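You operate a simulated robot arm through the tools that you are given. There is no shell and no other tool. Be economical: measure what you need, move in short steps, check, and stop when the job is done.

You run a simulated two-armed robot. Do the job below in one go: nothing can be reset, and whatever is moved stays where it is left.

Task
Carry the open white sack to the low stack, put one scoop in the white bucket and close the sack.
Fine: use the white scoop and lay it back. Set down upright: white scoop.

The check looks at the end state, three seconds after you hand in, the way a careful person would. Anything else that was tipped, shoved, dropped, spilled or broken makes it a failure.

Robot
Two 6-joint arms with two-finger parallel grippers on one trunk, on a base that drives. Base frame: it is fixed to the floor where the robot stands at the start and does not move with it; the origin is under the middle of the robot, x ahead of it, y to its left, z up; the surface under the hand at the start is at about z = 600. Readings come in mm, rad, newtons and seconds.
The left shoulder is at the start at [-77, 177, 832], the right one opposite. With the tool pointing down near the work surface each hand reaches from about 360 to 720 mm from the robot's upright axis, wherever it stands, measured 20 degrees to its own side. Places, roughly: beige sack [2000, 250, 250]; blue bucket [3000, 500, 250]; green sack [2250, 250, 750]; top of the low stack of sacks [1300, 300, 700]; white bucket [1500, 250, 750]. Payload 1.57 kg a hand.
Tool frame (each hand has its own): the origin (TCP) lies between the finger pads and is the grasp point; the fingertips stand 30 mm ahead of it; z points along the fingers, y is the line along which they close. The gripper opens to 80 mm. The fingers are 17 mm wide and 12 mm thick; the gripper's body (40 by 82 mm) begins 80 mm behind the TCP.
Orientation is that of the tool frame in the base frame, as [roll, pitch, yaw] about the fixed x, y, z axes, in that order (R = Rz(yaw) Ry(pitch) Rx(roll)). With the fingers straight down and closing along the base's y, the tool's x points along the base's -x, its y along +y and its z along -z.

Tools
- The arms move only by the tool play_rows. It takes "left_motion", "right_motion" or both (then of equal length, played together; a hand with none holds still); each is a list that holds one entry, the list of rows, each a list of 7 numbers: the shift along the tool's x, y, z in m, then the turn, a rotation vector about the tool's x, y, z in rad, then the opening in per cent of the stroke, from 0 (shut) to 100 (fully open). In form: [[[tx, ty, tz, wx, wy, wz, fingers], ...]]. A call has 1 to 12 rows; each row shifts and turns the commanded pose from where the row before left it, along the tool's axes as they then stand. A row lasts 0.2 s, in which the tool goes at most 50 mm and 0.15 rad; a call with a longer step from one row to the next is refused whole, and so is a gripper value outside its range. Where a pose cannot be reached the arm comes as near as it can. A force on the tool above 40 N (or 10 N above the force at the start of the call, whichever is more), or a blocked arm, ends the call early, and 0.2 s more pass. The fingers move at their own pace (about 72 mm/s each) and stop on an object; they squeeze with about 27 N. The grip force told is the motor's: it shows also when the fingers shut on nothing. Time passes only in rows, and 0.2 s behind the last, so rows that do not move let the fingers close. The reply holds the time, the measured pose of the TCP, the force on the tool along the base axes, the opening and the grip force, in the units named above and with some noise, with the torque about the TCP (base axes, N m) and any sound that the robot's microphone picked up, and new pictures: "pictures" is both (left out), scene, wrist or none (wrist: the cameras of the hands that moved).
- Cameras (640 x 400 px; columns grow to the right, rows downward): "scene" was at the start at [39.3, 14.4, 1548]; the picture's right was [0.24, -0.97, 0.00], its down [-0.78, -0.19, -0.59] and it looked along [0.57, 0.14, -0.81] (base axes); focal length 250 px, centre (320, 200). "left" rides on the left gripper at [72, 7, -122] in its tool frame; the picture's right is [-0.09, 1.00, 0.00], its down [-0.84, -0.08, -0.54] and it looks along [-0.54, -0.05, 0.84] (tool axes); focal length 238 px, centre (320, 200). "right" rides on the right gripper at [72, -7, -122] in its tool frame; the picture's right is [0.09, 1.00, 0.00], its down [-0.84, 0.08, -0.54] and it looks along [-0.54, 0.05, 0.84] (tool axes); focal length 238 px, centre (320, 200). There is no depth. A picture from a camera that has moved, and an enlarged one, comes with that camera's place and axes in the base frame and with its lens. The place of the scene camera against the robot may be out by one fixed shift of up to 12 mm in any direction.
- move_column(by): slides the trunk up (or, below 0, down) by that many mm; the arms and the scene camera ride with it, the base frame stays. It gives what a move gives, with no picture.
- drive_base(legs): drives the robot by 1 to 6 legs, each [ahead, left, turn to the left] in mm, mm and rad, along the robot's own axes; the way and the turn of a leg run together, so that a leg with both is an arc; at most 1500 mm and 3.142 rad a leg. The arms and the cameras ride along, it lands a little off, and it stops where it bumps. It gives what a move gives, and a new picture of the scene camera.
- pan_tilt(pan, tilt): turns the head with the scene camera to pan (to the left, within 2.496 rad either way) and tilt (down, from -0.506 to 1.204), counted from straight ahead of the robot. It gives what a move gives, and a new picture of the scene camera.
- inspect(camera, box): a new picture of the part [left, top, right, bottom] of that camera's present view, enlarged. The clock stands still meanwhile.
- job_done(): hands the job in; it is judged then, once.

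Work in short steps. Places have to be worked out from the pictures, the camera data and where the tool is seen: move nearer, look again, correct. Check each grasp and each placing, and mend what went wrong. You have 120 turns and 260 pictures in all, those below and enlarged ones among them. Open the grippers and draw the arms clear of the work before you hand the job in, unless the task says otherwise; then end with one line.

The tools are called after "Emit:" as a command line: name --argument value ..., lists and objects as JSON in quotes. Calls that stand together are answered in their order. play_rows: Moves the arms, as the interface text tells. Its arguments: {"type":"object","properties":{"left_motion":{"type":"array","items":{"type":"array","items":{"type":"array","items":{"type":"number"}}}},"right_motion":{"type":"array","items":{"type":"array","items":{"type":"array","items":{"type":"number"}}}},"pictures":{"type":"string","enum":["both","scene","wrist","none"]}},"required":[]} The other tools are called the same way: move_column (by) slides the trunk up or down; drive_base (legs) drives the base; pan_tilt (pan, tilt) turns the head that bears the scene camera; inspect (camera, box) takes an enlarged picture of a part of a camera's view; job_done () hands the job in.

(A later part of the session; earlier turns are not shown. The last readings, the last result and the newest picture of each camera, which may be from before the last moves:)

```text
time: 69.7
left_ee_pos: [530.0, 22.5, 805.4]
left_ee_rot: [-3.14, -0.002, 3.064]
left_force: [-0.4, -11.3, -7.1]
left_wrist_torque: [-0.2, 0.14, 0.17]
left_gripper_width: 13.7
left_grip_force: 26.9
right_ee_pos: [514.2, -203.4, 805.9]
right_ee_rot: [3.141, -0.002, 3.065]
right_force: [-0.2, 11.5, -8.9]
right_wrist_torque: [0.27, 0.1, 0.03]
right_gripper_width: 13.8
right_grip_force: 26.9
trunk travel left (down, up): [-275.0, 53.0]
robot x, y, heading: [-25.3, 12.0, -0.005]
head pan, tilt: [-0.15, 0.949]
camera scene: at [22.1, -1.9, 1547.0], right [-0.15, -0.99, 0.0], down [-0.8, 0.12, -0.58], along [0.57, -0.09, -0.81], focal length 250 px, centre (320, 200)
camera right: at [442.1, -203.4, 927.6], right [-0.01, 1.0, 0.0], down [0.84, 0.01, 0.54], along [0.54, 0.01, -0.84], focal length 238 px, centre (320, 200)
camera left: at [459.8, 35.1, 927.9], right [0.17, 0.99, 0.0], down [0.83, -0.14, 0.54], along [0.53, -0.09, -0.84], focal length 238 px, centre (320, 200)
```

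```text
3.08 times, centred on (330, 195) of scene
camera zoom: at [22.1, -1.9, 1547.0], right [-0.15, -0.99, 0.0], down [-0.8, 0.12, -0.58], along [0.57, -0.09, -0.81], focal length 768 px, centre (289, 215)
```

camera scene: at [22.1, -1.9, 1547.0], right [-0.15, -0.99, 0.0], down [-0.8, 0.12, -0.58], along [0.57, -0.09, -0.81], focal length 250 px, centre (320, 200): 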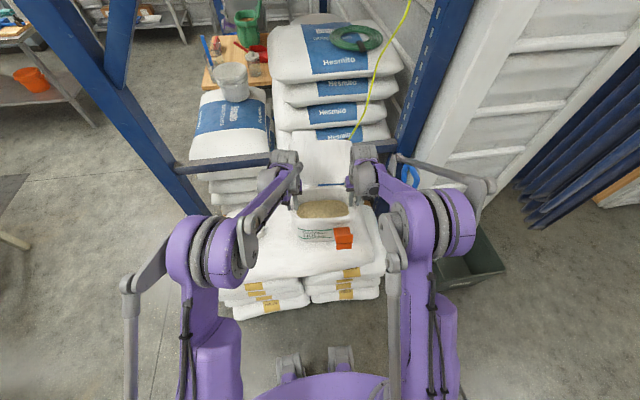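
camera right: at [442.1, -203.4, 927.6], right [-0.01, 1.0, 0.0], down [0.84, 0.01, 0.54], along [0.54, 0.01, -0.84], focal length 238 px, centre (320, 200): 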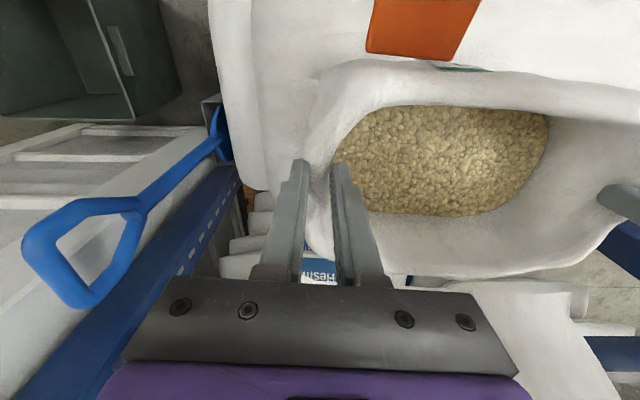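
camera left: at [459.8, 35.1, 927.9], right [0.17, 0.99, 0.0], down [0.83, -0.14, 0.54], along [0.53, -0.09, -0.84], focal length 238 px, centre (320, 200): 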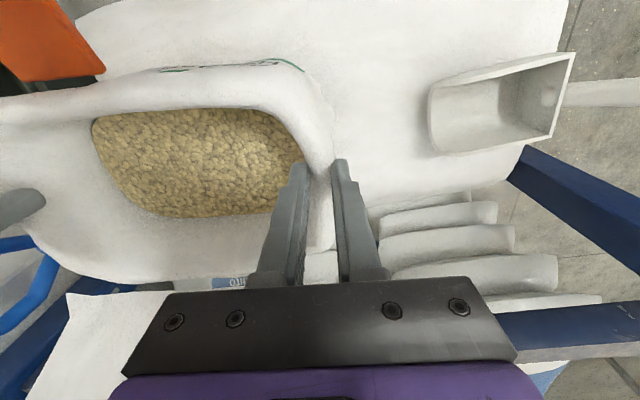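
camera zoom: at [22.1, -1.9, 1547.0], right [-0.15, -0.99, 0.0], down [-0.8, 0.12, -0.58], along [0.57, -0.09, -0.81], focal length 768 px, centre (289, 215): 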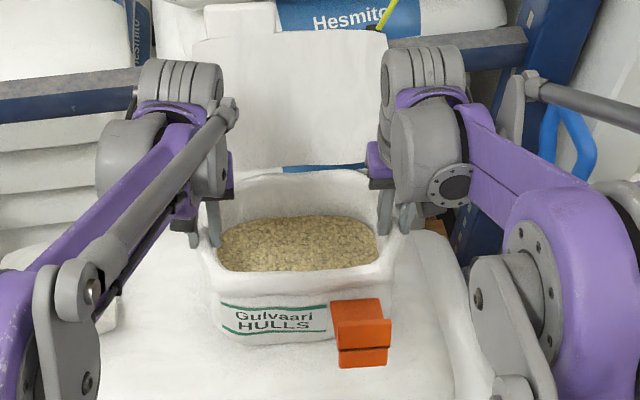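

The wrist pictures suggest the sack sagged in the grip by some 20 mm. I'll lift 20 mm more and check whether it follows.

Emit:
play_rows --left_motion '[[[0, 0, -0.007, 0, 0, 0, 0], [0, 0, -0.007, 0, 0, 0, 0], [0, 0, -0.006, 0, 0, 0, 0], [0, 0, 0, 0, 0, 0, 0]]]' --right_motion '[[[0, 0, -0.007, 0, 0, 0, 0], [0, 0, -0.007, 0, 0, 0, 0], [0, 0, -0.006, 0, 0, 0, 0], [0, 0, 0, 0, 0, 0, 0]]]' --pictures "wrist"

```text
time: 70.7
left_ee_pos: [530.1, 22.5, 825.1]
left_ee_rot: [-3.14, -0.003, 3.064]
left_force: [-0.9, -18.4, -8.0]
left_wrist_torque: [-0.42, -0.05, 0.06]
left_gripper_width: 13.7
left_grip_force: 27.2
right_ee_pos: [514.0, -202.9, 825.4]
right_ee_rot: [3.139, -0.001, 3.064]
right_force: [0.7, 17.9, -8.2]
right_wrist_torque: [0.43, 0.29, -0.01]
right_gripper_width: 13.9
right_grip_force: 27.2
trunk travel left (down, up): [-275.0, 53.0]
robot x, y, heading: [-14.9, 10.6, -0.002]
head pan, tilt: [-0.15, 0.949]
camera right: at [442.3, -203.4, 947.9], right [-0.01, 1.0, 0.0], down [0.84, 0.01, 0.54], along [0.54, 0.01, -0.84], focal length 238 px, centre (320, 200)
camera left: at [460.0, 35.1, 948.0], right [0.17, 0.99, 0.0], down [0.83, -0.14, 0.54], along [0.53, -0.09, -0.84], focal length 238 px, centre (320, 200)
```

right: 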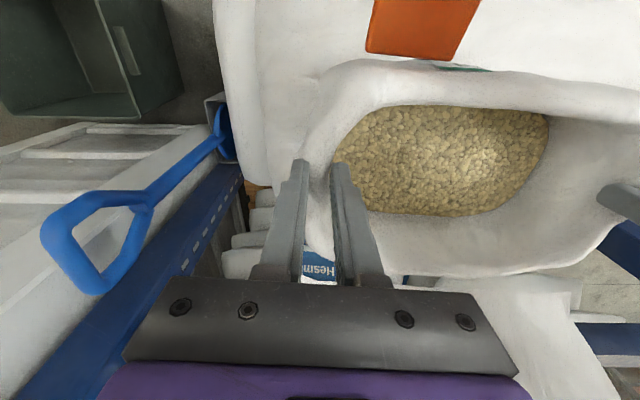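
left: 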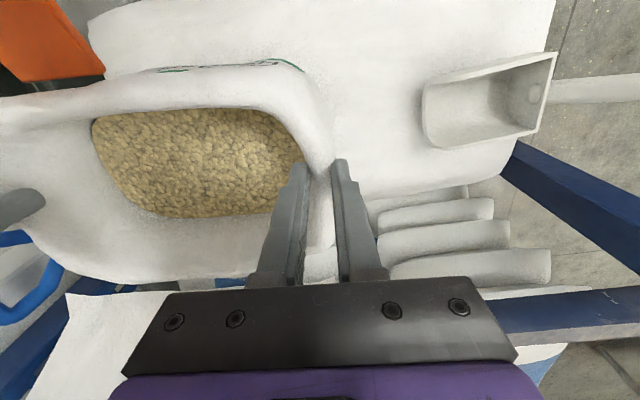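

The sack now follows the hands with no further slip, carrying about 16 N. I'll ease the sideways pull inward by 2 mm and lift it another 90 mm.

Emit:
play_rows --left_motion '[[[0, -0.001, -0.01, 0, 0, 0, 0], [0, -0.001, -0.01, 0, 0, 0, 0], [0, -0.001, -0.01, 0, 0, 0, 0], [0, 0, -0.01, 0, 0, 0, 0], [0, 0, -0.01, 0, 0, 0, 0], [0, 0, -0.01, 0, 0, 0, 0], [0, 0, -0.01, 0, 0, 0, 0], [0, 0, -0.01, 0, 0, 0, 0], [0, 0, -0.01, 0, 0, 0, 0], [0, 0, 0, 0, 0, 0, 0]]]' --right_motion '[[[0, 0.001, -0.01, 0, 0, 0, 0], [0, 0.001, -0.01, 0, 0, 0, 0], [0, 0.001, -0.01, 0, 0, 0, 0], [0, 0, -0.01, 0, 0, 0, 0], [0, 0, -0.01, 0, 0, 0, 0], [0, 0, -0.01, 0, 0, 0, 0], [0, 0, -0.01, 0, 0, 0, 0], [0, 0, -0.01, 0, 0, 0, 0], [0, 0, -0.01, 0, 0, 0, 0], [0, 0, 0, 0, 0, 0, 0]]]'

```text
time: 72.9
left_ee_pos: [530.4, 22.2, 917.1]
left_ee_rot: [3.138, -0.001, 3.065]
left_force: [0.7, 28.2, -8.3]
left_wrist_torque: [0.46, 0.25, -0.11]
left_gripper_width: 13.6
left_grip_force: 27.4
right_ee_pos: [513.5, -201.5, 916.4]
right_ee_rot: [-3.136, -0.002, 3.061]
right_force: [-1.4, -28.5, -8.2]
right_wrist_torque: [-0.59, 0.01, -0.06]
right_gripper_width: 13.9
right_grip_force: 27.0
trunk travel left (down, up): [-275.0, 53.0]
robot x, y, heading: [-21.9, 12.0, -0.002]
head pan, tilt: [-0.15, 0.949]
camera scene: at [22.2, -1.9, 1547.0], right [-0.15, -0.99, 0.0], down [-0.8, 0.12, -0.58], along [0.57, -0.09, -0.81], focal length 250 px, centre (320, 200)
camera right: at [442.0, -202.6, 1038.3], right [-0.01, 1.0, 0.0], down [0.84, 0.01, 0.54], along [0.54, 0.0, -0.84], focal length 238 px, centre (320, 200)
camera left: at [460.1, 33.7, 1038.0], right [0.17, 0.99, 0.0], down [0.83, -0.14, 0.54], along [0.53, -0.09, -0.84], focal length 238 px, centre (320, 200)
```

scene: 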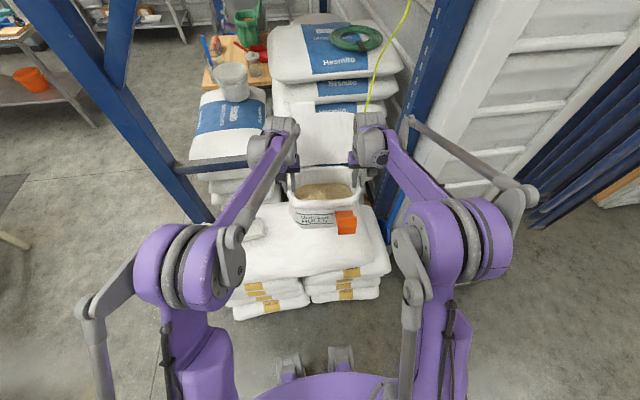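
right: 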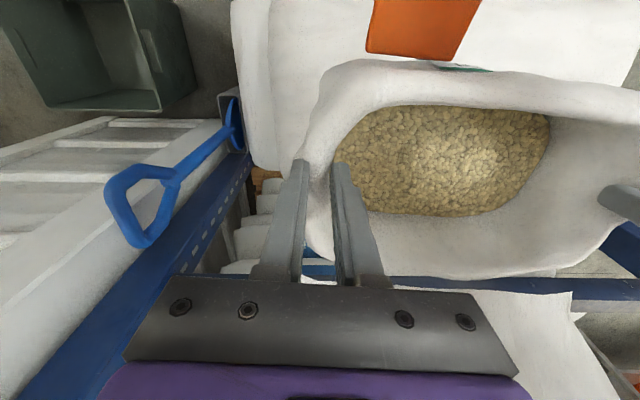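
left: 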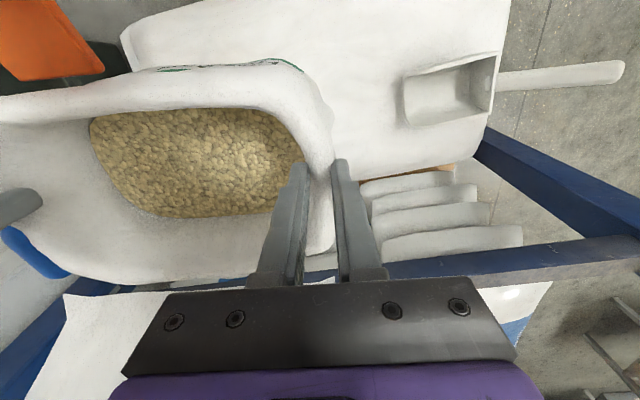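

Those 3 mm overshot and the hands now squeeze inward at 28 N. I'll back off 1.8 mm each.

Emit:
play_rows --left_motion '[[[0, 0.0009, 0, 0, 0, 0, 0], [0, 0.0009, 0, 0, 0, 0, 0], [0, 0, 0, 0, 0, 0, 0]]]' --right_motion '[[[0, -0.0009, 0, 0, 0, 0, 0], [0, -0.0009, 0, 0, 0, 0, 0], [0, 0, 0, 0, 0, 0, 0]]]' --pictures "none"

Emit:
inspect --camera "scene" --box '[250, 110, 410, 250]'

```text
time: 73.7
left_ee_pos: [529.6, 22.6, 915.8]
left_ee_rot: [3.139, 0.001, 3.063]
left_force: [1.5, 19.9, -8.9]
left_wrist_torque: [0.5, 0.26, 0.0]
left_gripper_width: 13.7
left_grip_force: 26.9
right_ee_pos: [514.8, -203.2, 916.0]
right_ee_rot: [-3.14, -0.002, 3.063]
right_force: [-2.3, -20.0, -8.3]
right_wrist_torque: [-0.45, -0.02, 0.03]
right_gripper_width: 13.5
right_grip_force: 26.7
trunk travel left (down, up): [-275.0, 53.0]
robot x, y, heading: [-21.6, 9.4, 0.0]
head pan, tilt: [-0.15, 0.949]
```

```text
2.86 times, centred on (330, 180) of scene
camera zoom: at [22.0, -1.9, 1547.1], right [-0.15, -0.99, 0.0], down [-0.8, 0.12, -0.58], along [0.57, -0.09, -0.81], focal length 713 px, centre (291, 257)
```

zoom: 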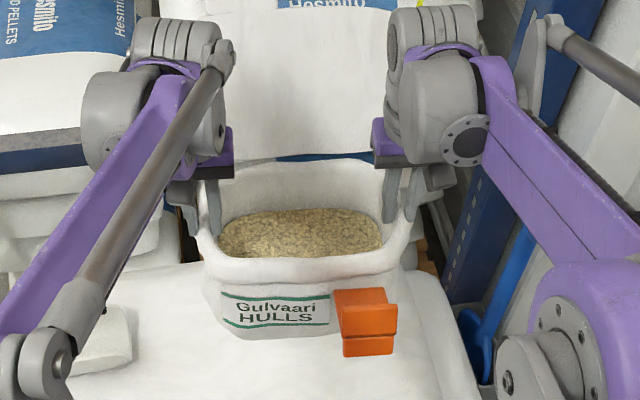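

Still 20 N of squeeze, so I'll open the spacing 2 mm more per side.

Emit:
play_rows --left_motion '[[[0, 0.001, 0, 0, 0, 0, 0], [0, 0.001, 0, 0, 0, 0, 0], [0, 0, 0, 0, 0, 0, 0]]]' --right_motion '[[[0, -0.001, 0, 0, 0, 0, 0], [0, -0.001, 0, 0, 0, 0, 0], [0, 0, 0, 0, 0, 0, 0]]]' --pictures "none"

```text
time: 74.5
left_ee_pos: [531.2, 21.7, 915.9]
left_ee_rot: [-3.138, -0.001, 3.061]
left_force: [-0.8, -1.6, -7.2]
left_wrist_torque: [-0.03, 0.0, 0.04]
left_gripper_width: 13.8
left_grip_force: 26.7
right_ee_pos: [513.6, -202.3, 916.6]
right_ee_rot: [3.137, -0.004, 3.066]
right_force: [0.6, 1.8, -8.3]
right_wrist_torque: [-0.1, 0.26, -0.1]
right_gripper_width: 13.9
right_grip_force: 26.9
trunk travel left (down, up): [-275.0, 53.0]
robot x, y, heading: [-21.0, 13.0, -0.007]
head pan, tilt: [-0.15, 0.949]
```

The sideways force is balanced. I'll drive back and left.

Emit:
drive_base --legs '[[-260, 0, 0], [0, 1190, 0]]'

```text
time: 86.6
left_ee_pos: [276.8, 1211.2, 915.7]
left_ee_rot: [-3.139, -0.002, 3.06]
left_force: [-1.5, -27.9, -7.9]
left_wrist_torque: [-0.59, 0.21, -0.01]
left_gripper_width: 13.6
left_grip_force: 26.8
right_ee_pos: [258.4, 984.5, 915.5]
right_ee_rot: [3.138, -0.002, 3.06]
right_force: [2.9, 28.3, -9.6]
right_wrist_torque: [0.53, 0.05, -0.02]
right_gripper_width: 14.3
right_grip_force: 26.9
trunk travel left (down, up): [-275.0, 53.0]
robot x, y, heading: [-273.8, 1202.1, -0.001]
head pan, tilt: [-0.15, 0.949]
camera scene: at [-232.3, 1187.3, 1547.1], right [-0.16, -0.99, 0.0], down [-0.8, 0.13, -0.58], along [0.57, -0.09, -0.81], focal length 250 px, centre (320, 200)
```

scene: 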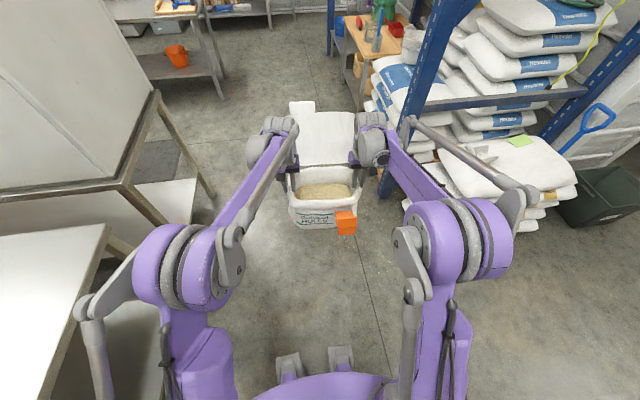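

The sack hangs well and the route is clear. I'll go on to x≈1300 a bit farther out and then turn right.

Emit:
drive_base --legs '[[790, 35, 0], [790, 35, 0], [0, 0, -1.57]]'

Emit:
pan_tilt --pan 0.0 --tilt 0.75

```text
time: 98.6
left_ee_pos: [1332.2, 715.4, 915.3]
left_ee_rot: [-3.139, -0.002, 1.497]
left_force: [-3.3, 0.1, -8.2]
left_wrist_torque: [0.18, -0.02, 0.0]
left_gripper_width: 13.7
left_grip_force: 26.9
right_ee_pos: [1106.4, 731.0, 916.3]
right_ee_rot: [3.137, -0.001, 1.495]
right_force: [4.2, -0.5, -8.4]
right_wrist_torque: [0.07, 0.07, -0.03]
right_gripper_width: 14.0
right_grip_force: 26.8
trunk travel left (down, up): [-275.0, 53.0]
robot x, y, heading: [1317.9, 1268.0, -1.57]
head pan, tilt: [-0.15, 0.949]
camera scene: at [1318.2, 1229.3, 1547.1], right [-0.99, 0.15, 0.0], down [0.12, 0.8, -0.58], along [-0.09, -0.57, -0.81], focal length 250 px, centre (320, 200)
```

scene: 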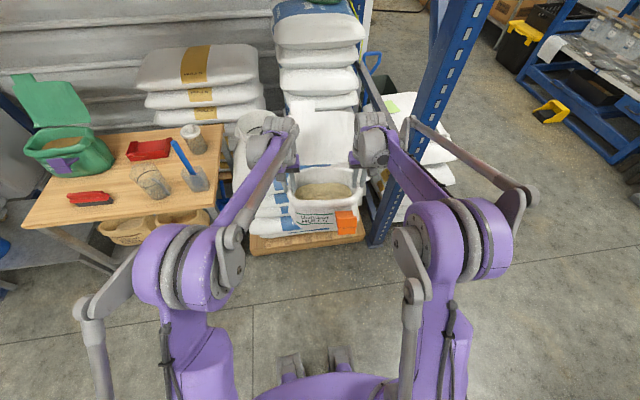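

```text
time: 99.3
left_ee_pos: [1331.6, 715.1, 916.2]
left_ee_rot: [-3.138, -0.001, 1.496]
left_force: [-0.5, 0.2, -8.5]
left_wrist_torque: [0.04, -0.05, 0.0]
left_gripper_width: 13.7
left_grip_force: 26.9
right_ee_pos: [1106.0, 730.2, 915.9]
right_ee_rot: [3.134, -0.002, 1.497]
right_force: [1.4, 0.5, -8.8]
right_wrist_torque: [0.18, 0.1, -0.06]
right_gripper_width: 13.8
right_grip_force: 27.5
trunk travel left (down, up): [-275.0, 53.0]
robot x, y, heading: [1321.2, 1264.2, -1.573]
head pan, tilt: [0.0, 0.75]
camera scene: at [1329.0, 1218.3, 1562.5], right [-1.0, 0.0, 0.0], down [0.0, 0.68, -0.73], along [0.0, -0.73, -0.68], focal length 250 px, centre (320, 200)
```

scene: 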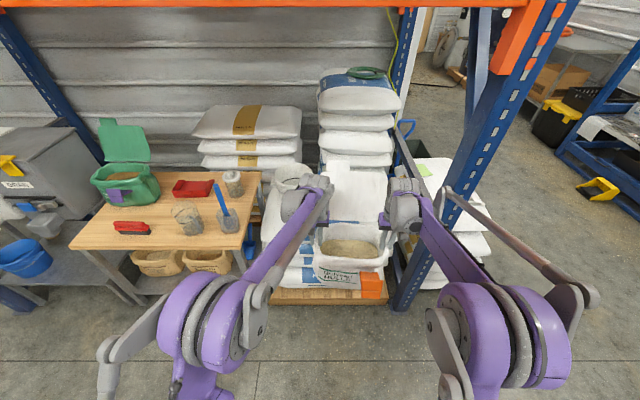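

The right elbow (≈769, 969) would come close to the front upright (≈822, 515) if I drove the whole way. I'll extend the arms 100 mm first and check the stack and bucket with the wrist cameras.

Emit:
play_rows --left_motion '[[[-0.0125, -0.0009, 0, 0, 0, 0, 0], [-0.0125, -0.0009, 0, 0, 0, 0, 0], [-0.0125, -0.0009, 0, 0, 0, 0, 0], [-0.0125, -0.0009, 0, 0, 0, 0, 0], [-0.0125, -0.0009, 0, 0, 0, 0, 0], [-0.0125, -0.0009, 0, 0, 0, 0, 0], [-0.0125, -0.0009, 0, 0, 0, 0, 0], [-0.0125, -0.0009, 0, 0, 0, 0, 0]]]' --right_motion '[[[-0.0125, -0.0009, 0, 0, 0, 0, 0], [-0.0125, -0.0009, 0, 0, 0, 0, 0], [-0.0125, -0.0009, 0, 0, 0, 0, 0], [-0.0125, -0.0009, 0, 0, 0, 0, 0], [-0.0125, -0.0009, 0, 0, 0, 0, 0], [-0.0125, -0.0009, 0, 0, 0, 0, 0], [-0.0125, -0.0009, 0, 0, 0, 0, 0], [-0.0125, -0.0009, 0, 0, 0, 0, 0]]]'

```text
time: 101.1
left_ee_pos: [1316.4, 615.9, 915.7]
left_ee_rot: [-3.138, -0.003, 1.497]
left_force: [3.6, 1.5, -7.0]
left_wrist_torque: [0.04, -0.1, -0.13]
left_gripper_width: 13.8
left_grip_force: 27.0
right_ee_pos: [1091.3, 629.3, 915.2]
right_ee_rot: [3.136, -0.002, 1.497]
right_force: [-2.6, -1.4, -9.7]
right_wrist_torque: [0.22, 0.26, -0.08]
right_gripper_width: 13.7
right_grip_force: 26.6
trunk travel left (down, up): [-275.0, 53.0]
robot x, y, heading: [1321.1, 1262.7, -1.573]
head pan, tilt: [0.0, 0.75]
camera scene: at [1328.8, 1216.9, 1562.6], right [-1.0, 0.0, 0.0], down [0.0, 0.68, -0.73], along [0.0, -0.73, -0.68], focal length 250 px, centre (320, 200)
camera right: at [1089.0, 703.5, 1037.3], right [1.0, 0.02, 0.0], down [0.01, -0.84, 0.54], along [0.01, -0.54, -0.84], focal length 238 px, centre (320, 200)
camera left: at [1329.5, 685.7, 1037.4], right [0.99, -0.17, 0.0], down [-0.14, -0.83, 0.54], along [-0.09, -0.53, -0.84], focal length 238 px, centre (320, 200)
```

scene: 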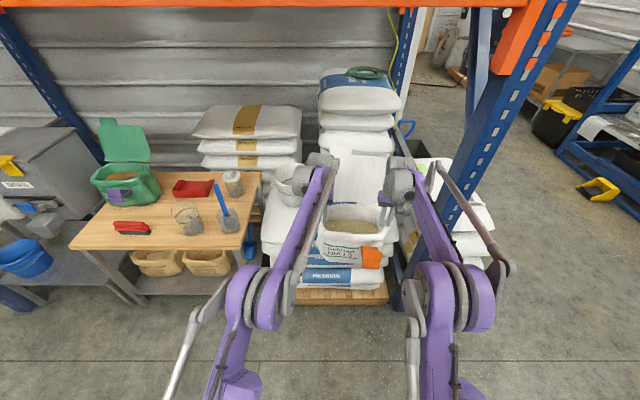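
right: 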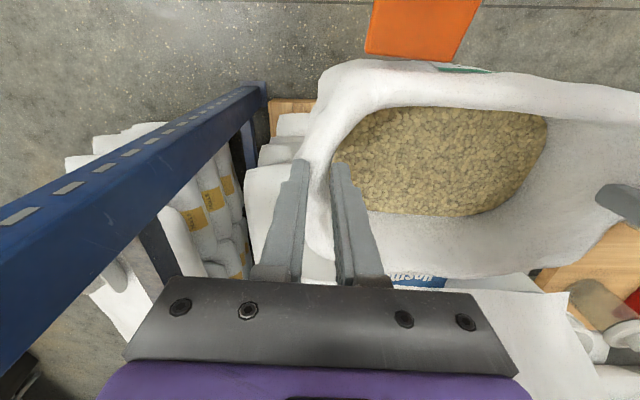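
left: 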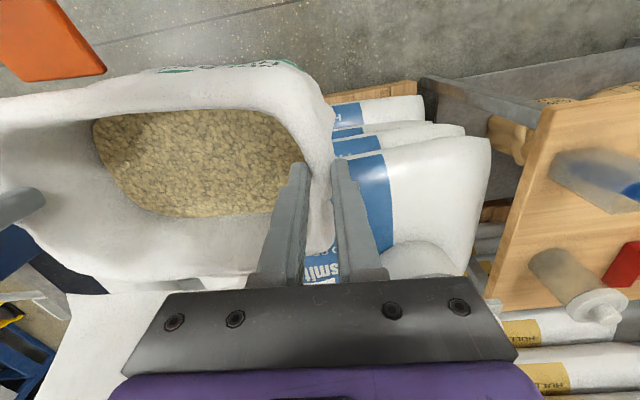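

The stack and bucket positions are confirmed, with the bucket rim spanning about x 1380–1556. I'll raise the trunk for clearance and then drive in 275 mm, with 30 mm to the right.

Emit:
move_column --by 50

Emit:
drive_base --legs '[[275, -30, 0]]'

Emit:
inspect --camera "left" --box '[0, 0, 640, 400]'

Emit:
inspect --camera "right" --box '[0, 0, 640, 400]'

```text
time: 102.0
left_ee_pos: [1317.7, 615.7, 964.2]
left_ee_rot: [-3.135, -0.002, 1.498]
left_force: [2.0, 0.5, -7.6]
left_wrist_torque: [0.07, -0.09, -0.02]
left_gripper_width: 13.6
left_grip_force: 26.7
right_ee_pos: [1091.1, 632.3, 965.2]
right_ee_rot: [3.137, 0.001, 1.495]
right_force: [-1.4, 0.2, -9.3]
right_wrist_torque: [0.23, 0.11, -0.06]
right_gripper_width: 13.7
right_grip_force: 26.8
trunk travel left (down, up): [-325.0, 3.0]
robot x, y, heading: [1318.5, 1265.6, -1.568]
head pan, tilt: [0.0, 0.75]
```

```text
time: 104.0
left_ee_pos: [1289.5, 343.4, 965.7]
left_ee_rot: [-3.138, -0.001, 1.498]
left_force: [2.1, 0.2, -7.0]
left_wrist_torque: [0.14, -0.14, 0.04]
left_gripper_width: 14.0
left_grip_force: 26.8
right_ee_pos: [1063.8, 359.3, 965.1]
right_ee_rot: [3.135, -0.002, 1.498]
right_force: [-2.2, 0.1, -8.4]
right_wrist_torque: [0.11, 0.22, -0.07]
right_gripper_width: 13.8
right_grip_force: 27.6
trunk travel left (down, up): [-325.0, 3.0]
robot x, y, heading: [1289.1, 990.7, -1.567]
head pan, tilt: [0.0, 0.75]
camera scene: at [1299.8, 948.4, 1615.3], right [-1.0, 0.0, 0.0], down [0.0, 0.68, -0.73], along [0.0, -0.73, -0.68], focal length 250 px, centre (320, 200)
```

scene: 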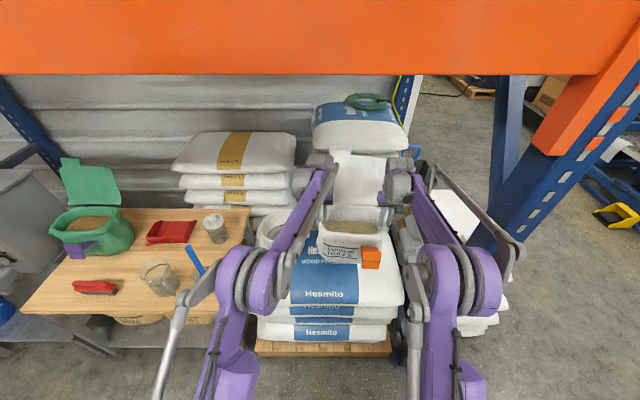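

```text
1.00 times, centred on (320, 200) of left (not enlarged: the box is as wide or as high as the picture)
camera zoom: at [1302.4, 414.9, 1087.5], right [0.99, -0.16, 0.0], down [-0.14, -0.83, 0.54], along [-0.09, -0.53, -0.84], focal length 238 px, centre (320, 200)
```

zoom: 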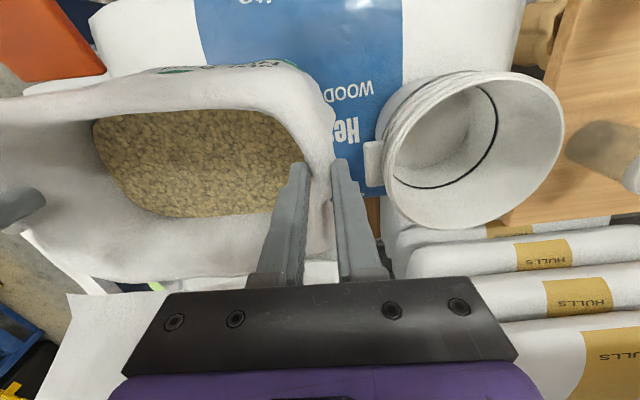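

```text
1.00 times, centred on (320, 200) of right (not enlarged: the box is as wide or as high as the picture)
camera zoom: at [1061.8, 431.9, 1087.4], right [1.0, 0.02, 0.01], down [0.01, -0.84, 0.54], along [0.01, -0.54, -0.84], focal length 238 px, centre (320, 200)
```

zoom: 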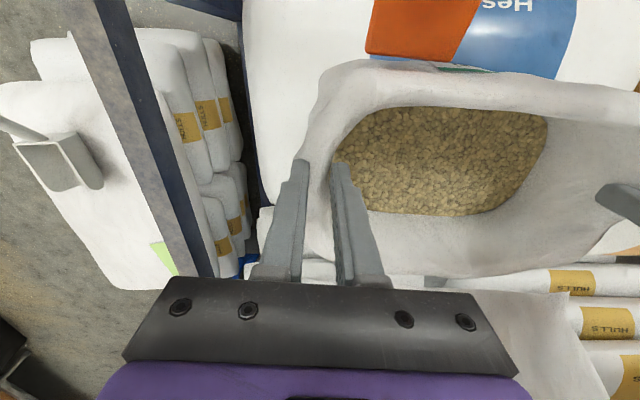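

The bucket's near edge is at x≈1350. I'll shift the sack 20 mm further right and lower it by 60 mm.

Emit:
play_rows --left_motion '[[[0, -0.007, 0, 0, 0, 0, 0], [0, -0.007, 0, 0, 0, 0, 0], [0, -0.006, 0, 0, 0, 0, 0], [0, 0, 0.012, 0, 0, 0, 0], [0, 0, 0.012, 0, 0, 0, 0], [0, 0, 0.012, 0, 0, 0, 0], [0, 0, 0.012, 0, 0, 0, 0], [0, 0, 0.012, 0, 0, 0, 0]]]' --right_motion '[[[0, -0.007, 0, 0, 0, 0, 0], [0, -0.007, 0, 0, 0, 0, 0], [0, -0.006, 0, 0, 0, 0, 0], [0, 0, 0.012, 0, 0, 0, 0], [0, 0, 0.012, 0, 0, 0, 0], [0, 0, 0.012, 0, 0, 0, 0], [0, 0, 0.012, 0, 0, 0, 0], [0, 0, 0.012, 0, 0, 0, 0]]]'

```text
time: 105.8
left_ee_pos: [1269.9, 344.7, 905.6]
left_ee_rot: [-3.137, 0.0, 1.499]
left_force: [4.4, -1.0, -8.0]
left_wrist_torque: [0.27, -0.28, 0.07]
left_gripper_width: 13.7
left_grip_force: 27.1
right_ee_pos: [1044.3, 360.2, 906.5]
right_ee_rot: [3.137, -0.002, 1.499]
right_force: [-4.5, 0.4, -8.6]
right_wrist_torque: [-0.01, 0.14, 0.06]
right_gripper_width: 13.6
right_grip_force: 27.6
trunk travel left (down, up): [-325.0, 3.0]
robot x, y, heading: [1291.8, 990.5, -1.571]
head pan, tilt: [0.0, 0.75]
camera scene: at [1299.6, 947.3, 1615.5], right [-1.0, 0.0, 0.0], down [0.0, 0.68, -0.73], along [0.0, -0.73, -0.68], focal length 250 px, centre (320, 200)
camera right: at [1042.1, 432.5, 1027.3], right [1.0, 0.02, 0.0], down [0.01, -0.84, 0.54], along [0.01, -0.54, -0.84], focal length 238 px, centre (320, 200)
camera left: at [1282.6, 415.8, 1028.0], right [0.99, -0.16, 0.0], down [-0.14, -0.83, 0.54], along [-0.09, -0.53, -0.84], focal length 238 px, centre (320, 200)
```

scene: 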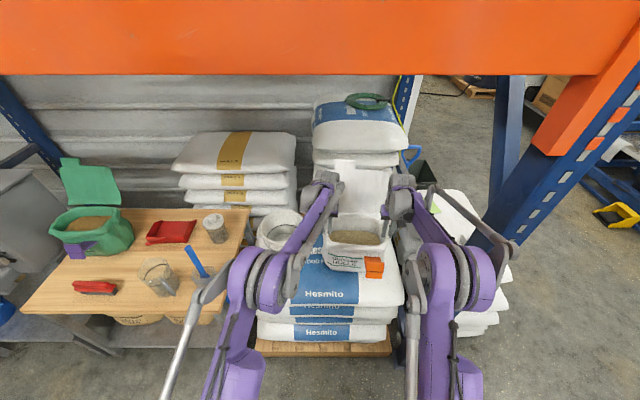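
right: 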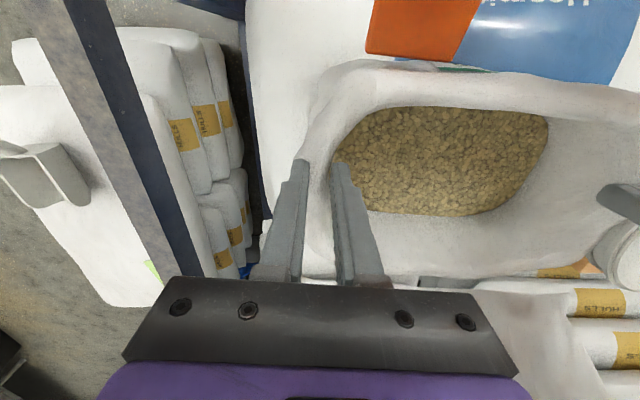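
left: 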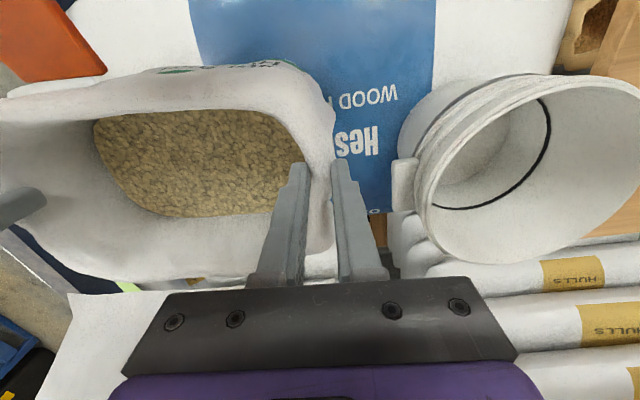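

There's no contact yet. I'll keep lowering in small steps, watching the forces.

Emit:
play_rows --left_motion '[[[0, 0, 0.004, 0, 0, 0, 0], [0, 0, 0.004, 0, 0, 0, 0], [0, 0, 0.004, 0, 0, 0, 0], [0, 0, 0.004, 0, 0, 0, 0], [0, 0, 0.004, 0, 0, 0, 0]]]' --right_motion '[[[0, 0, 0.004, 0, 0, 0, 0], [0, 0, 0.004, 0, 0, 0, 0], [0, 0, 0.004, 0, 0, 0, 0], [0, 0, 0.004, 0, 0, 0, 0], [0, 0, 0.004, 0, 0, 0, 0]]]' --pictures "none"

```text
time: 107.0
left_ee_pos: [1268.8, 348.0, 890.2]
left_ee_rot: [-3.139, 0.004, 1.499]
left_force: [4.7, -5.7, 28.8]
left_wrist_torque: [-0.18, -0.37, 0.07]
left_gripper_width: 13.3
left_grip_force: 26.9
right_ee_pos: [1044.0, 362.8, 891.7]
right_ee_rot: [3.137, 0.007, 1.497]
right_force: [-7.9, -3.2, 28.8]
right_wrist_torque: [-0.06, 0.44, 0.14]
right_gripper_width: 14.1
right_grip_force: 27.0
trunk travel left (down, up): [-325.0, 3.0]
robot x, y, heading: [1288.6, 992.3, -1.572]
head pan, tilt: [0.0, 0.75]
```

It's on the stack. I'll relieve the pressure by 4 mm, then open the grippers partway.

Emit:
play_rows --left_motion '[[[0, 0, -0.002, 0, 0, 0, 0], [0, 0, -0.002, 0, 0, 0, 0], [0, 0, 0, 0, 0, 0, 0], [0, 0, 0, 0, 0, 0, 25], [0, 0, 0, 0, 0, 0, 45], [0, 0, 0, 0, 0, 0, 45]]]' --right_motion '[[[0, 0, -0.002, 0, 0, 0, 0], [0, 0, -0.002, 0, 0, 0, 0], [0, 0, 0, 0, 0, 0, 0], [0, 0, 0, 0, 0, 0, 25], [0, 0, 0, 0, 0, 0, 45], [0, 0, 0, 0, 0, 0, 45]]]'

```text
time: 108.4
left_ee_pos: [1268.9, 345.6, 890.6]
left_ee_rot: [-3.137, -0.003, 1.499]
left_force: [0.4, 0.8, 0.4]
left_wrist_torque: [0.01, 0.01, -0.04]
left_gripper_width: 36.5
left_grip_force: 0.2
right_ee_pos: [1044.9, 360.5, 891.0]
right_ee_rot: [3.137, 0.0, 1.498]
right_force: [-1.2, 0.5, 0.1]
right_wrist_torque: [0.01, 0.01, 0.02]
right_gripper_width: 35.9
right_grip_force: 0.1
trunk travel left (down, up): [-325.0, 3.0]
robot x, y, heading: [1290.1, 993.6, -1.571]
head pan, tilt: [0.0, 0.75]
camera scene: at [1300.0, 949.5, 1615.6], right [-1.0, 0.0, 0.0], down [0.0, 0.68, -0.73], along [0.0, -0.73, -0.68], focal length 250 px, centre (320, 200)
camera right: at [1042.2, 433.6, 1012.2], right [1.0, 0.02, 0.01], down [0.01, -0.84, 0.54], along [0.02, -0.54, -0.84], focal length 238 px, centre (320, 200)
camera left: at [1282.3, 417.2, 1012.4], right [0.99, -0.16, 0.0], down [-0.14, -0.83, 0.54], along [-0.09, -0.53, -0.84], focal length 238 px, centre (320, 200)
```

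scene: 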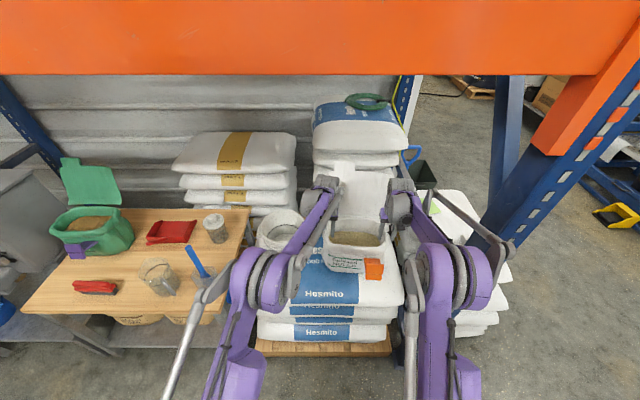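
right: 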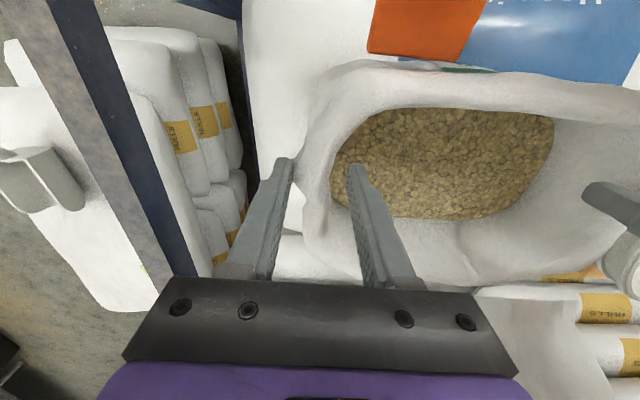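
left: 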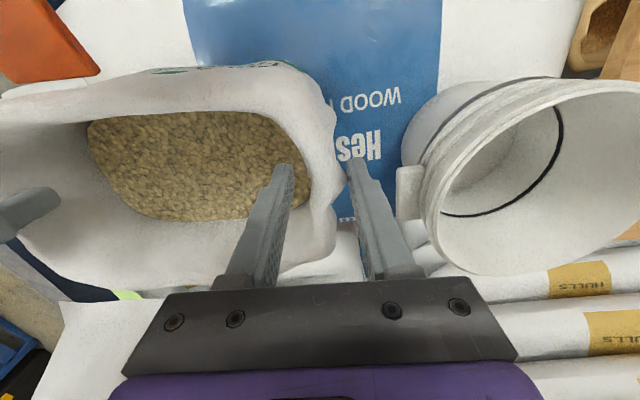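

Released cleanly, and the sack stands upright. I'll raise both hands clear, then back out and return for the scoop.

Emit:
play_rows --left_motion '[[[0, 0, -0.04, 0, 0, 0, 45], [0, 0, -0.04, 0, 0, 0, 45], [0, 0, -0.04, 0, 0, 0, 45], [0, 0, -0.03, 0, 0, 0, 100]]]' --right_motion '[[[0, 0, -0.04, 0, 0, 0, 45], [0, 0, -0.04, 0, 0, 0, 45], [0, 0, -0.04, 0, 0, 0, 45], [0, 0, -0.03, 0, 0, 0, 100]]]'

```text
time: 109.4
left_ee_pos: [1272.0, 346.7, 1040.5]
left_ee_rot: [-3.139, 0.0, 1.497]
left_force: [0.0, -0.5, -0.5]
left_wrist_torque: [0.02, 0.01, 0.0]
left_gripper_width: 79.9
left_grip_force: 0.1
right_ee_pos: [1043.8, 360.8, 1041.4]
right_ee_rot: [3.135, 0.0, 1.499]
right_force: [-0.5, 0.2, -0.3]
right_wrist_torque: [0.01, 0.02, -0.02]
right_gripper_width: 80.2
right_grip_force: 0.1
trunk travel left (down, up): [-325.0, 3.0]
robot x, y, heading: [1292.8, 998.2, -1.57]
head pan, tilt: [0.0, 0.75]
camera scene: at [1300.2, 950.1, 1615.6], right [-1.0, 0.0, 0.0], down [0.0, 0.68, -0.73], along [0.0, -0.73, -0.68], focal length 250 px, centre (320, 200)
camera right: at [1041.7, 433.7, 1163.3], right [1.0, 0.02, 0.0], down [0.01, -0.84, 0.54], along [0.01, -0.54, -0.84], focal length 238 px, centre (320, 200)
camera left: at [1283.5, 416.8, 1163.3], right [0.99, -0.16, 0.0], down [-0.14, -0.83, 0.54], along [-0.09, -0.53, -0.84], focal length 238 px, centre (320, 200)
```

scene: 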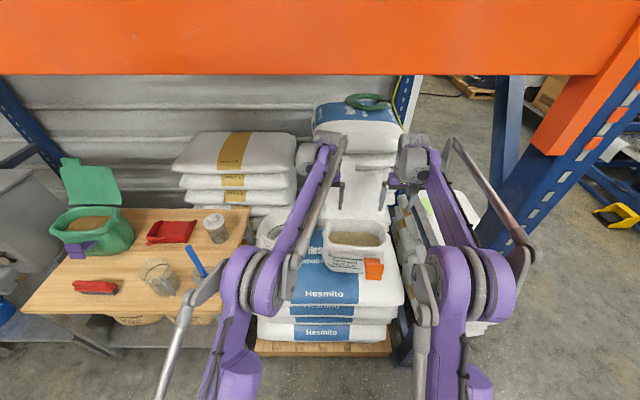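
right: 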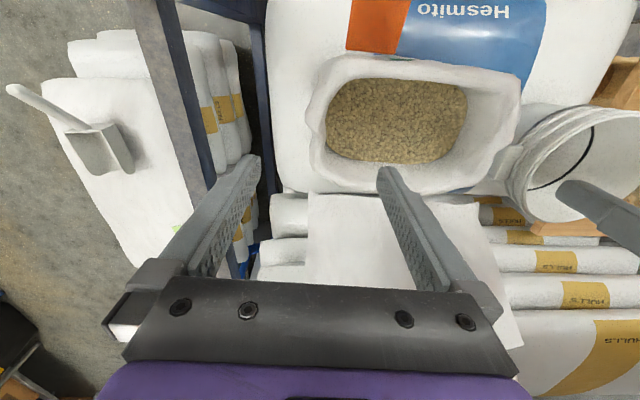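
left: 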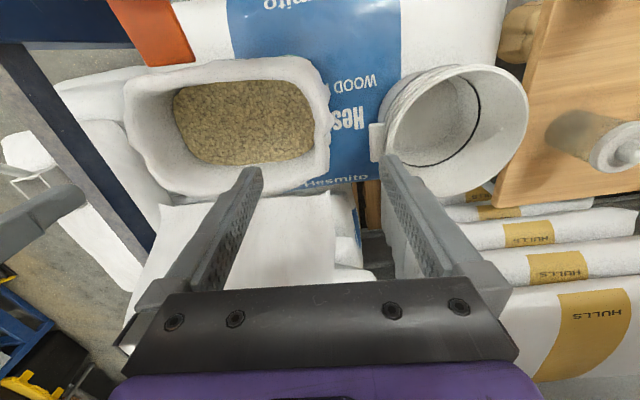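

The sack stands well and the bucket is untouched. I'll retract the hands 150 mm and drive back to the start spot for the scoop, using the known route.

Emit:
play_rows --left_motion '[[[0.0375, 0, -0.015, 0, 0, 0, 100], [0.0375, 0, -0.015, 0, 0, 0, 100], [0.0375, 0, -0.015, 0, 0, 0, 100], [0.0375, 0, -0.015, 0, 0, 0, 100]]]' --right_motion '[[[0.0375, 0, -0.015, 0, 0, 0, 100], [0.0375, 0, -0.015, 0, 0, 0, 100], [0.0375, 0, -0.015, 0, 0, 0, 100], [0.0375, 0, -0.015, 0, 0, 0, 100]]]' --pictures "none"

Emit:
drive_base --legs '[[-270, 0, 0], [0, 0, 1.57], [-780, 0, 0], [-780, 0, 0], [0, -1265, 0], [250, 0, 0]]'

Emit:
pan_tilt --pan 0.2 --tilt 0.95

Emit:
inspect --camera "left" --box '[0, 0, 640, 400]'

```text
time: 110.4
left_ee_pos: [1281.4, 499.8, 1100.8]
left_ee_rot: [-3.137, 0.001, 1.497]
left_force: [-0.7, -0.8, 0.6]
left_wrist_torque: [-0.04, 0.03, 0.04]
left_gripper_width: 79.9
left_grip_force: 0.0
right_ee_pos: [1055.4, 514.5, 1101.3]
right_ee_rot: [3.138, 0.002, 1.497]
right_force: [-0.7, 0.4, 0.4]
right_wrist_torque: [-0.01, 0.0, -0.01]
right_gripper_width: 80.3
right_grip_force: 0.1
trunk travel left (down, up): [-325.0, 3.0]
robot x, y, heading: [1291.0, 995.6, -1.571]
head pan, tilt: [0.0, 0.75]
```

```text
time: 136.1
left_ee_pos: [501.8, -41.3, 1098.9]
left_ee_rot: [-3.14, -0.003, 3.076]
left_force: [-0.1, -0.6, 0.3]
left_wrist_torque: [0.02, 0.01, -0.01]
left_gripper_width: 80.3
left_grip_force: 0.1
right_ee_pos: [487.7, -269.1, 1101.4]
right_ee_rot: [3.137, 0.001, 3.077]
right_force: [-0.3, 0.8, 0.4]
right_wrist_torque: [0.02, -0.02, -0.04]
right_gripper_width: 79.9
right_grip_force: 0.0
trunk travel left (down, up): [-325.0, 3.0]
robot x, y, heading: [7.0, -33.2, 0.011]
head pan, tilt: [0.0, 0.75]
camera scene: at [53.8, -38.2, 1615.4], right [0.01, -1.0, 0.0], down [-0.68, -0.01, -0.73], along [0.73, 0.01, -0.68], focal length 250 px, centre (320, 200)
```

scene: 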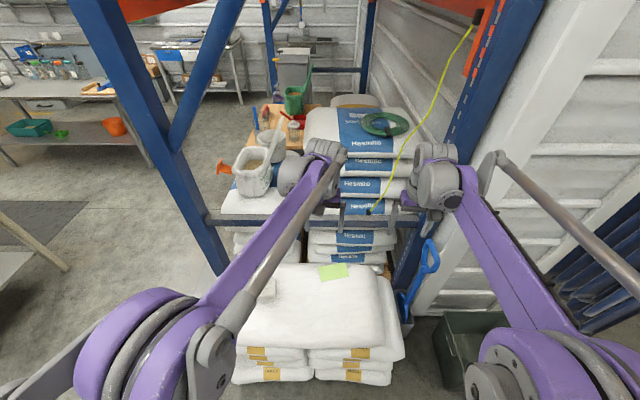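

```text
time: 136.8
left_ee_pos: [503.3, -41.0, 1099.3]
left_ee_rot: [-3.138, -0.001, 3.076]
left_force: [-0.2, 0.7, -0.1]
left_wrist_torque: [0.04, 0.0, 0.01]
left_gripper_width: 79.9
left_grip_force: 0.0
right_ee_pos: [488.2, -269.3, 1101.5]
right_ee_rot: [3.136, 0.001, 3.074]
right_force: [0.2, 0.6, -0.7]
right_wrist_torque: [0.01, 0.01, 0.01]
right_gripper_width: 79.9
right_grip_force: 0.0
trunk travel left (down, up): [-325.0, 3.0]
robot x, y, heading: [4.3, -38.9, 0.012]
head pan, tilt: [0.201, 0.949]
camera scene: at [43.3, -23.9, 1600.1], right [0.21, -0.98, 0.0], down [-0.8, -0.17, -0.58], along [0.57, 0.12, -0.81], focal length 250 px, centre (320, 200)
```

scene: 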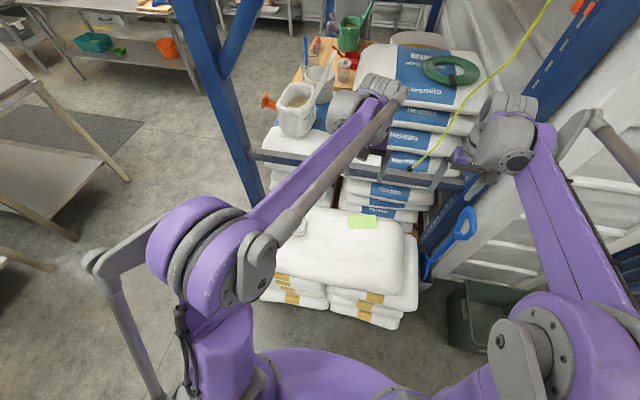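

```text
1.00 times, centred on (320, 200) of left (not enlarged: the box is as wide or as high as the picture)
camera zoom: at [432.4, -29.1, 1222.1], right [0.16, 0.99, 0.0], down [0.83, -0.13, 0.54], along [0.53, -0.09, -0.84], focal length 238 px, centre (320, 200)
```

zoom: 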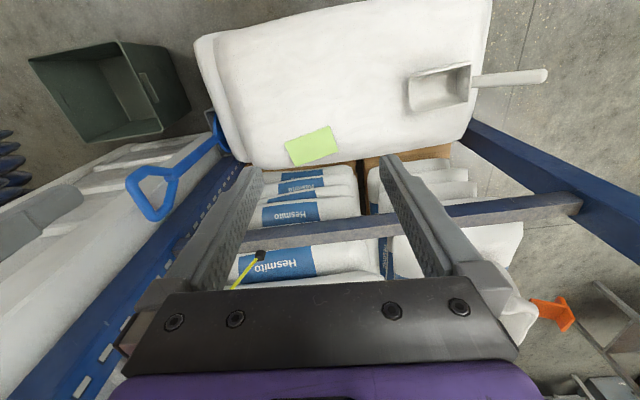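

The scoop lies with its bowl toward −y (y≈157–292) and its handle toward +y (y≈292–451) near x≈556. I'll drive left 120 mm and turn the left hand so the fingers close across the handle.

Emit:
drive_base --legs '[[-10, 130, 0]]'

Emit:
play_rows --left_motion '[[[0, 0, 0, 0, 0, 0.15, 100], [0, 0, 0, 0, 0, 0.15, 100], [0, 0, 0, 0, 0, 0.15, 100], [0, 0, 0, 0, 0, 0.15, 100], [0, 0, 0, 0, 0, 0.15, 100], [0, 0, 0, 0, 0, 0.15, 100], [0, 0, 0, 0, 0, 0.15, 100], [0, 0, 0, 0, 0, 0.15, 100], [0, 0, 0, 0, 0, 0.15, 100], [0, 0, 0, 0, 0, 0.15, 100]]]' --pictures "none"

```text
time: 138.6
left_ee_pos: [491.8, 87.8, 1099.4]
left_ee_rot: [-3.137, -0.002, 3.074]
left_force: [0.1, 0.4, -0.3]
left_wrist_torque: [-0.02, -0.04, -0.01]
left_gripper_width: 80.4
left_grip_force: 0.1
right_ee_pos: [477.0, -141.3, 1101.6]
right_ee_rot: [3.139, 0.0, 3.075]
right_force: [-0.6, -0.6, 0.6]
right_wrist_torque: [-0.04, -0.03, 0.02]
right_gripper_width: 79.9
right_grip_force: 0.0
trunk travel left (down, up): [-325.0, 3.0]
robot x, y, heading: [-5.8, 92.4, 0.014]
head pan, tilt: [0.201, 0.949]
camera scene: at [31.6, 104.3, 1600.1], right [0.21, -0.98, 0.0], down [-0.8, -0.17, -0.58], along [0.57, 0.12, -0.81], focal length 250 px, centre (320, 200)
```

scene: 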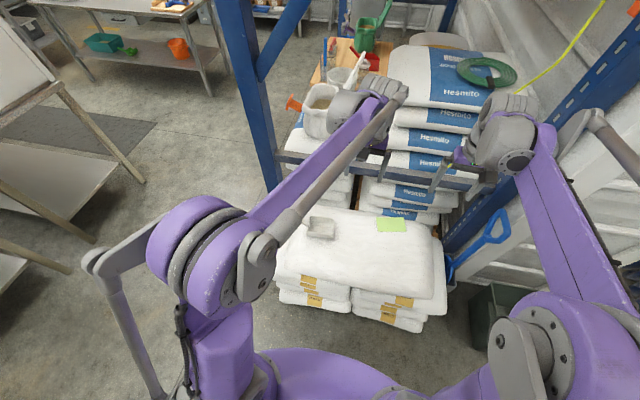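

```text
time: 140.8
left_ee_pos: [490.9, 87.0, 1099.2]
left_ee_rot: [-3.14, 0.003, 1.574]
left_force: [0.0, 0.4, -0.6]
left_wrist_torque: [0.02, -0.03, 0.01]
left_gripper_width: 80.0
left_grip_force: 0.1
right_ee_pos: [478.5, -140.6, 1100.8]
right_ee_rot: [3.135, -0.001, 3.076]
right_force: [-1.0, 0.8, -0.4]
right_wrist_torque: [0.0, 0.01, 0.01]
right_gripper_width: 80.1
right_grip_force: 0.1
trunk travel left (down, up): [-325.0, 3.0]
robot x, y, heading: [-1.5, 95.7, 0.008]
head pan, tilt: [0.201, 0.949]
```

Next I'll move the left hand over the handle and look at it.

Emit:
play_rows --left_motion '[[[0.0316, 0.0084, 0.0299, 0, 0, 0, 100], [0.0316, 0.0084, 0.0299, 0, 0, 0, 100], [0.0316, 0.0084, 0.0299, 0, 0, 0, 100], [0.0316, 0.0084, 0.0299, 0, 0, 0, 100], [0.0316, 0.0084, 0.0299, 0, 0, 0, 100], [0.0316, 0.0084, 0.0299, 0, 0, 0, 100], [0.0316, 0.0084, 0.0299, 0, 0, 0, 100], [0.0316, 0.0084, 0.0299, 0, 0, 0, 100]]]'

```text
time: 142.6
left_ee_pos: [557.0, 340.1, 858.7]
left_ee_rot: [-3.139, 0.004, 1.576]
left_force: [1.0, -0.2, -0.4]
left_wrist_torque: [0.0, 0.02, -0.04]
left_gripper_width: 79.8
left_grip_force: 0.1
right_ee_pos: [478.8, -138.8, 1101.9]
right_ee_rot: [3.137, 0.0, 3.078]
right_force: [-0.2, 0.1, -0.8]
right_wrist_torque: [-0.02, 0.04, 0.01]
right_gripper_width: 79.9
right_grip_force: 0.0
trunk travel left (down, up): [-325.0, 3.0]
robot x, y, heading: [-3.9, 95.3, 0.012]
head pan, tilt: [0.201, 0.949]
camera scene: at [32.4, 105.5, 1600.0], right [0.21, -0.98, 0.0], down [-0.8, -0.17, -0.58], along [0.57, 0.12, -0.81], focal length 250 px, centre (320, 200)
camera left: at [565.0, 412.7, 980.6], right [1.0, -0.09, 0.0], down [-0.07, -0.83, 0.55], along [-0.05, -0.54, -0.84], focal length 238 px, centre (320, 200)
```

scene: 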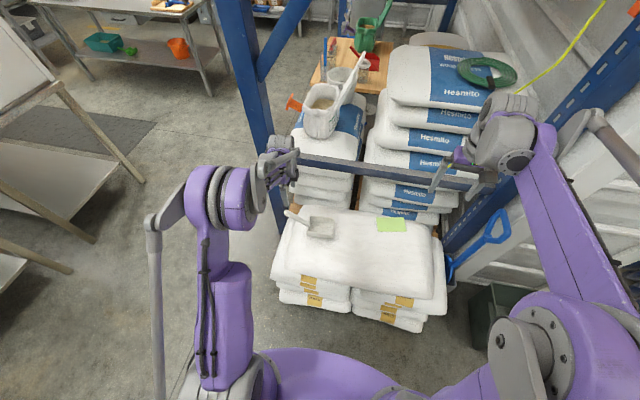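
left: 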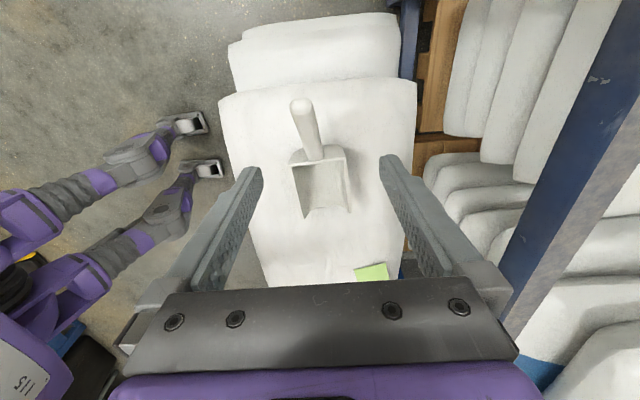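

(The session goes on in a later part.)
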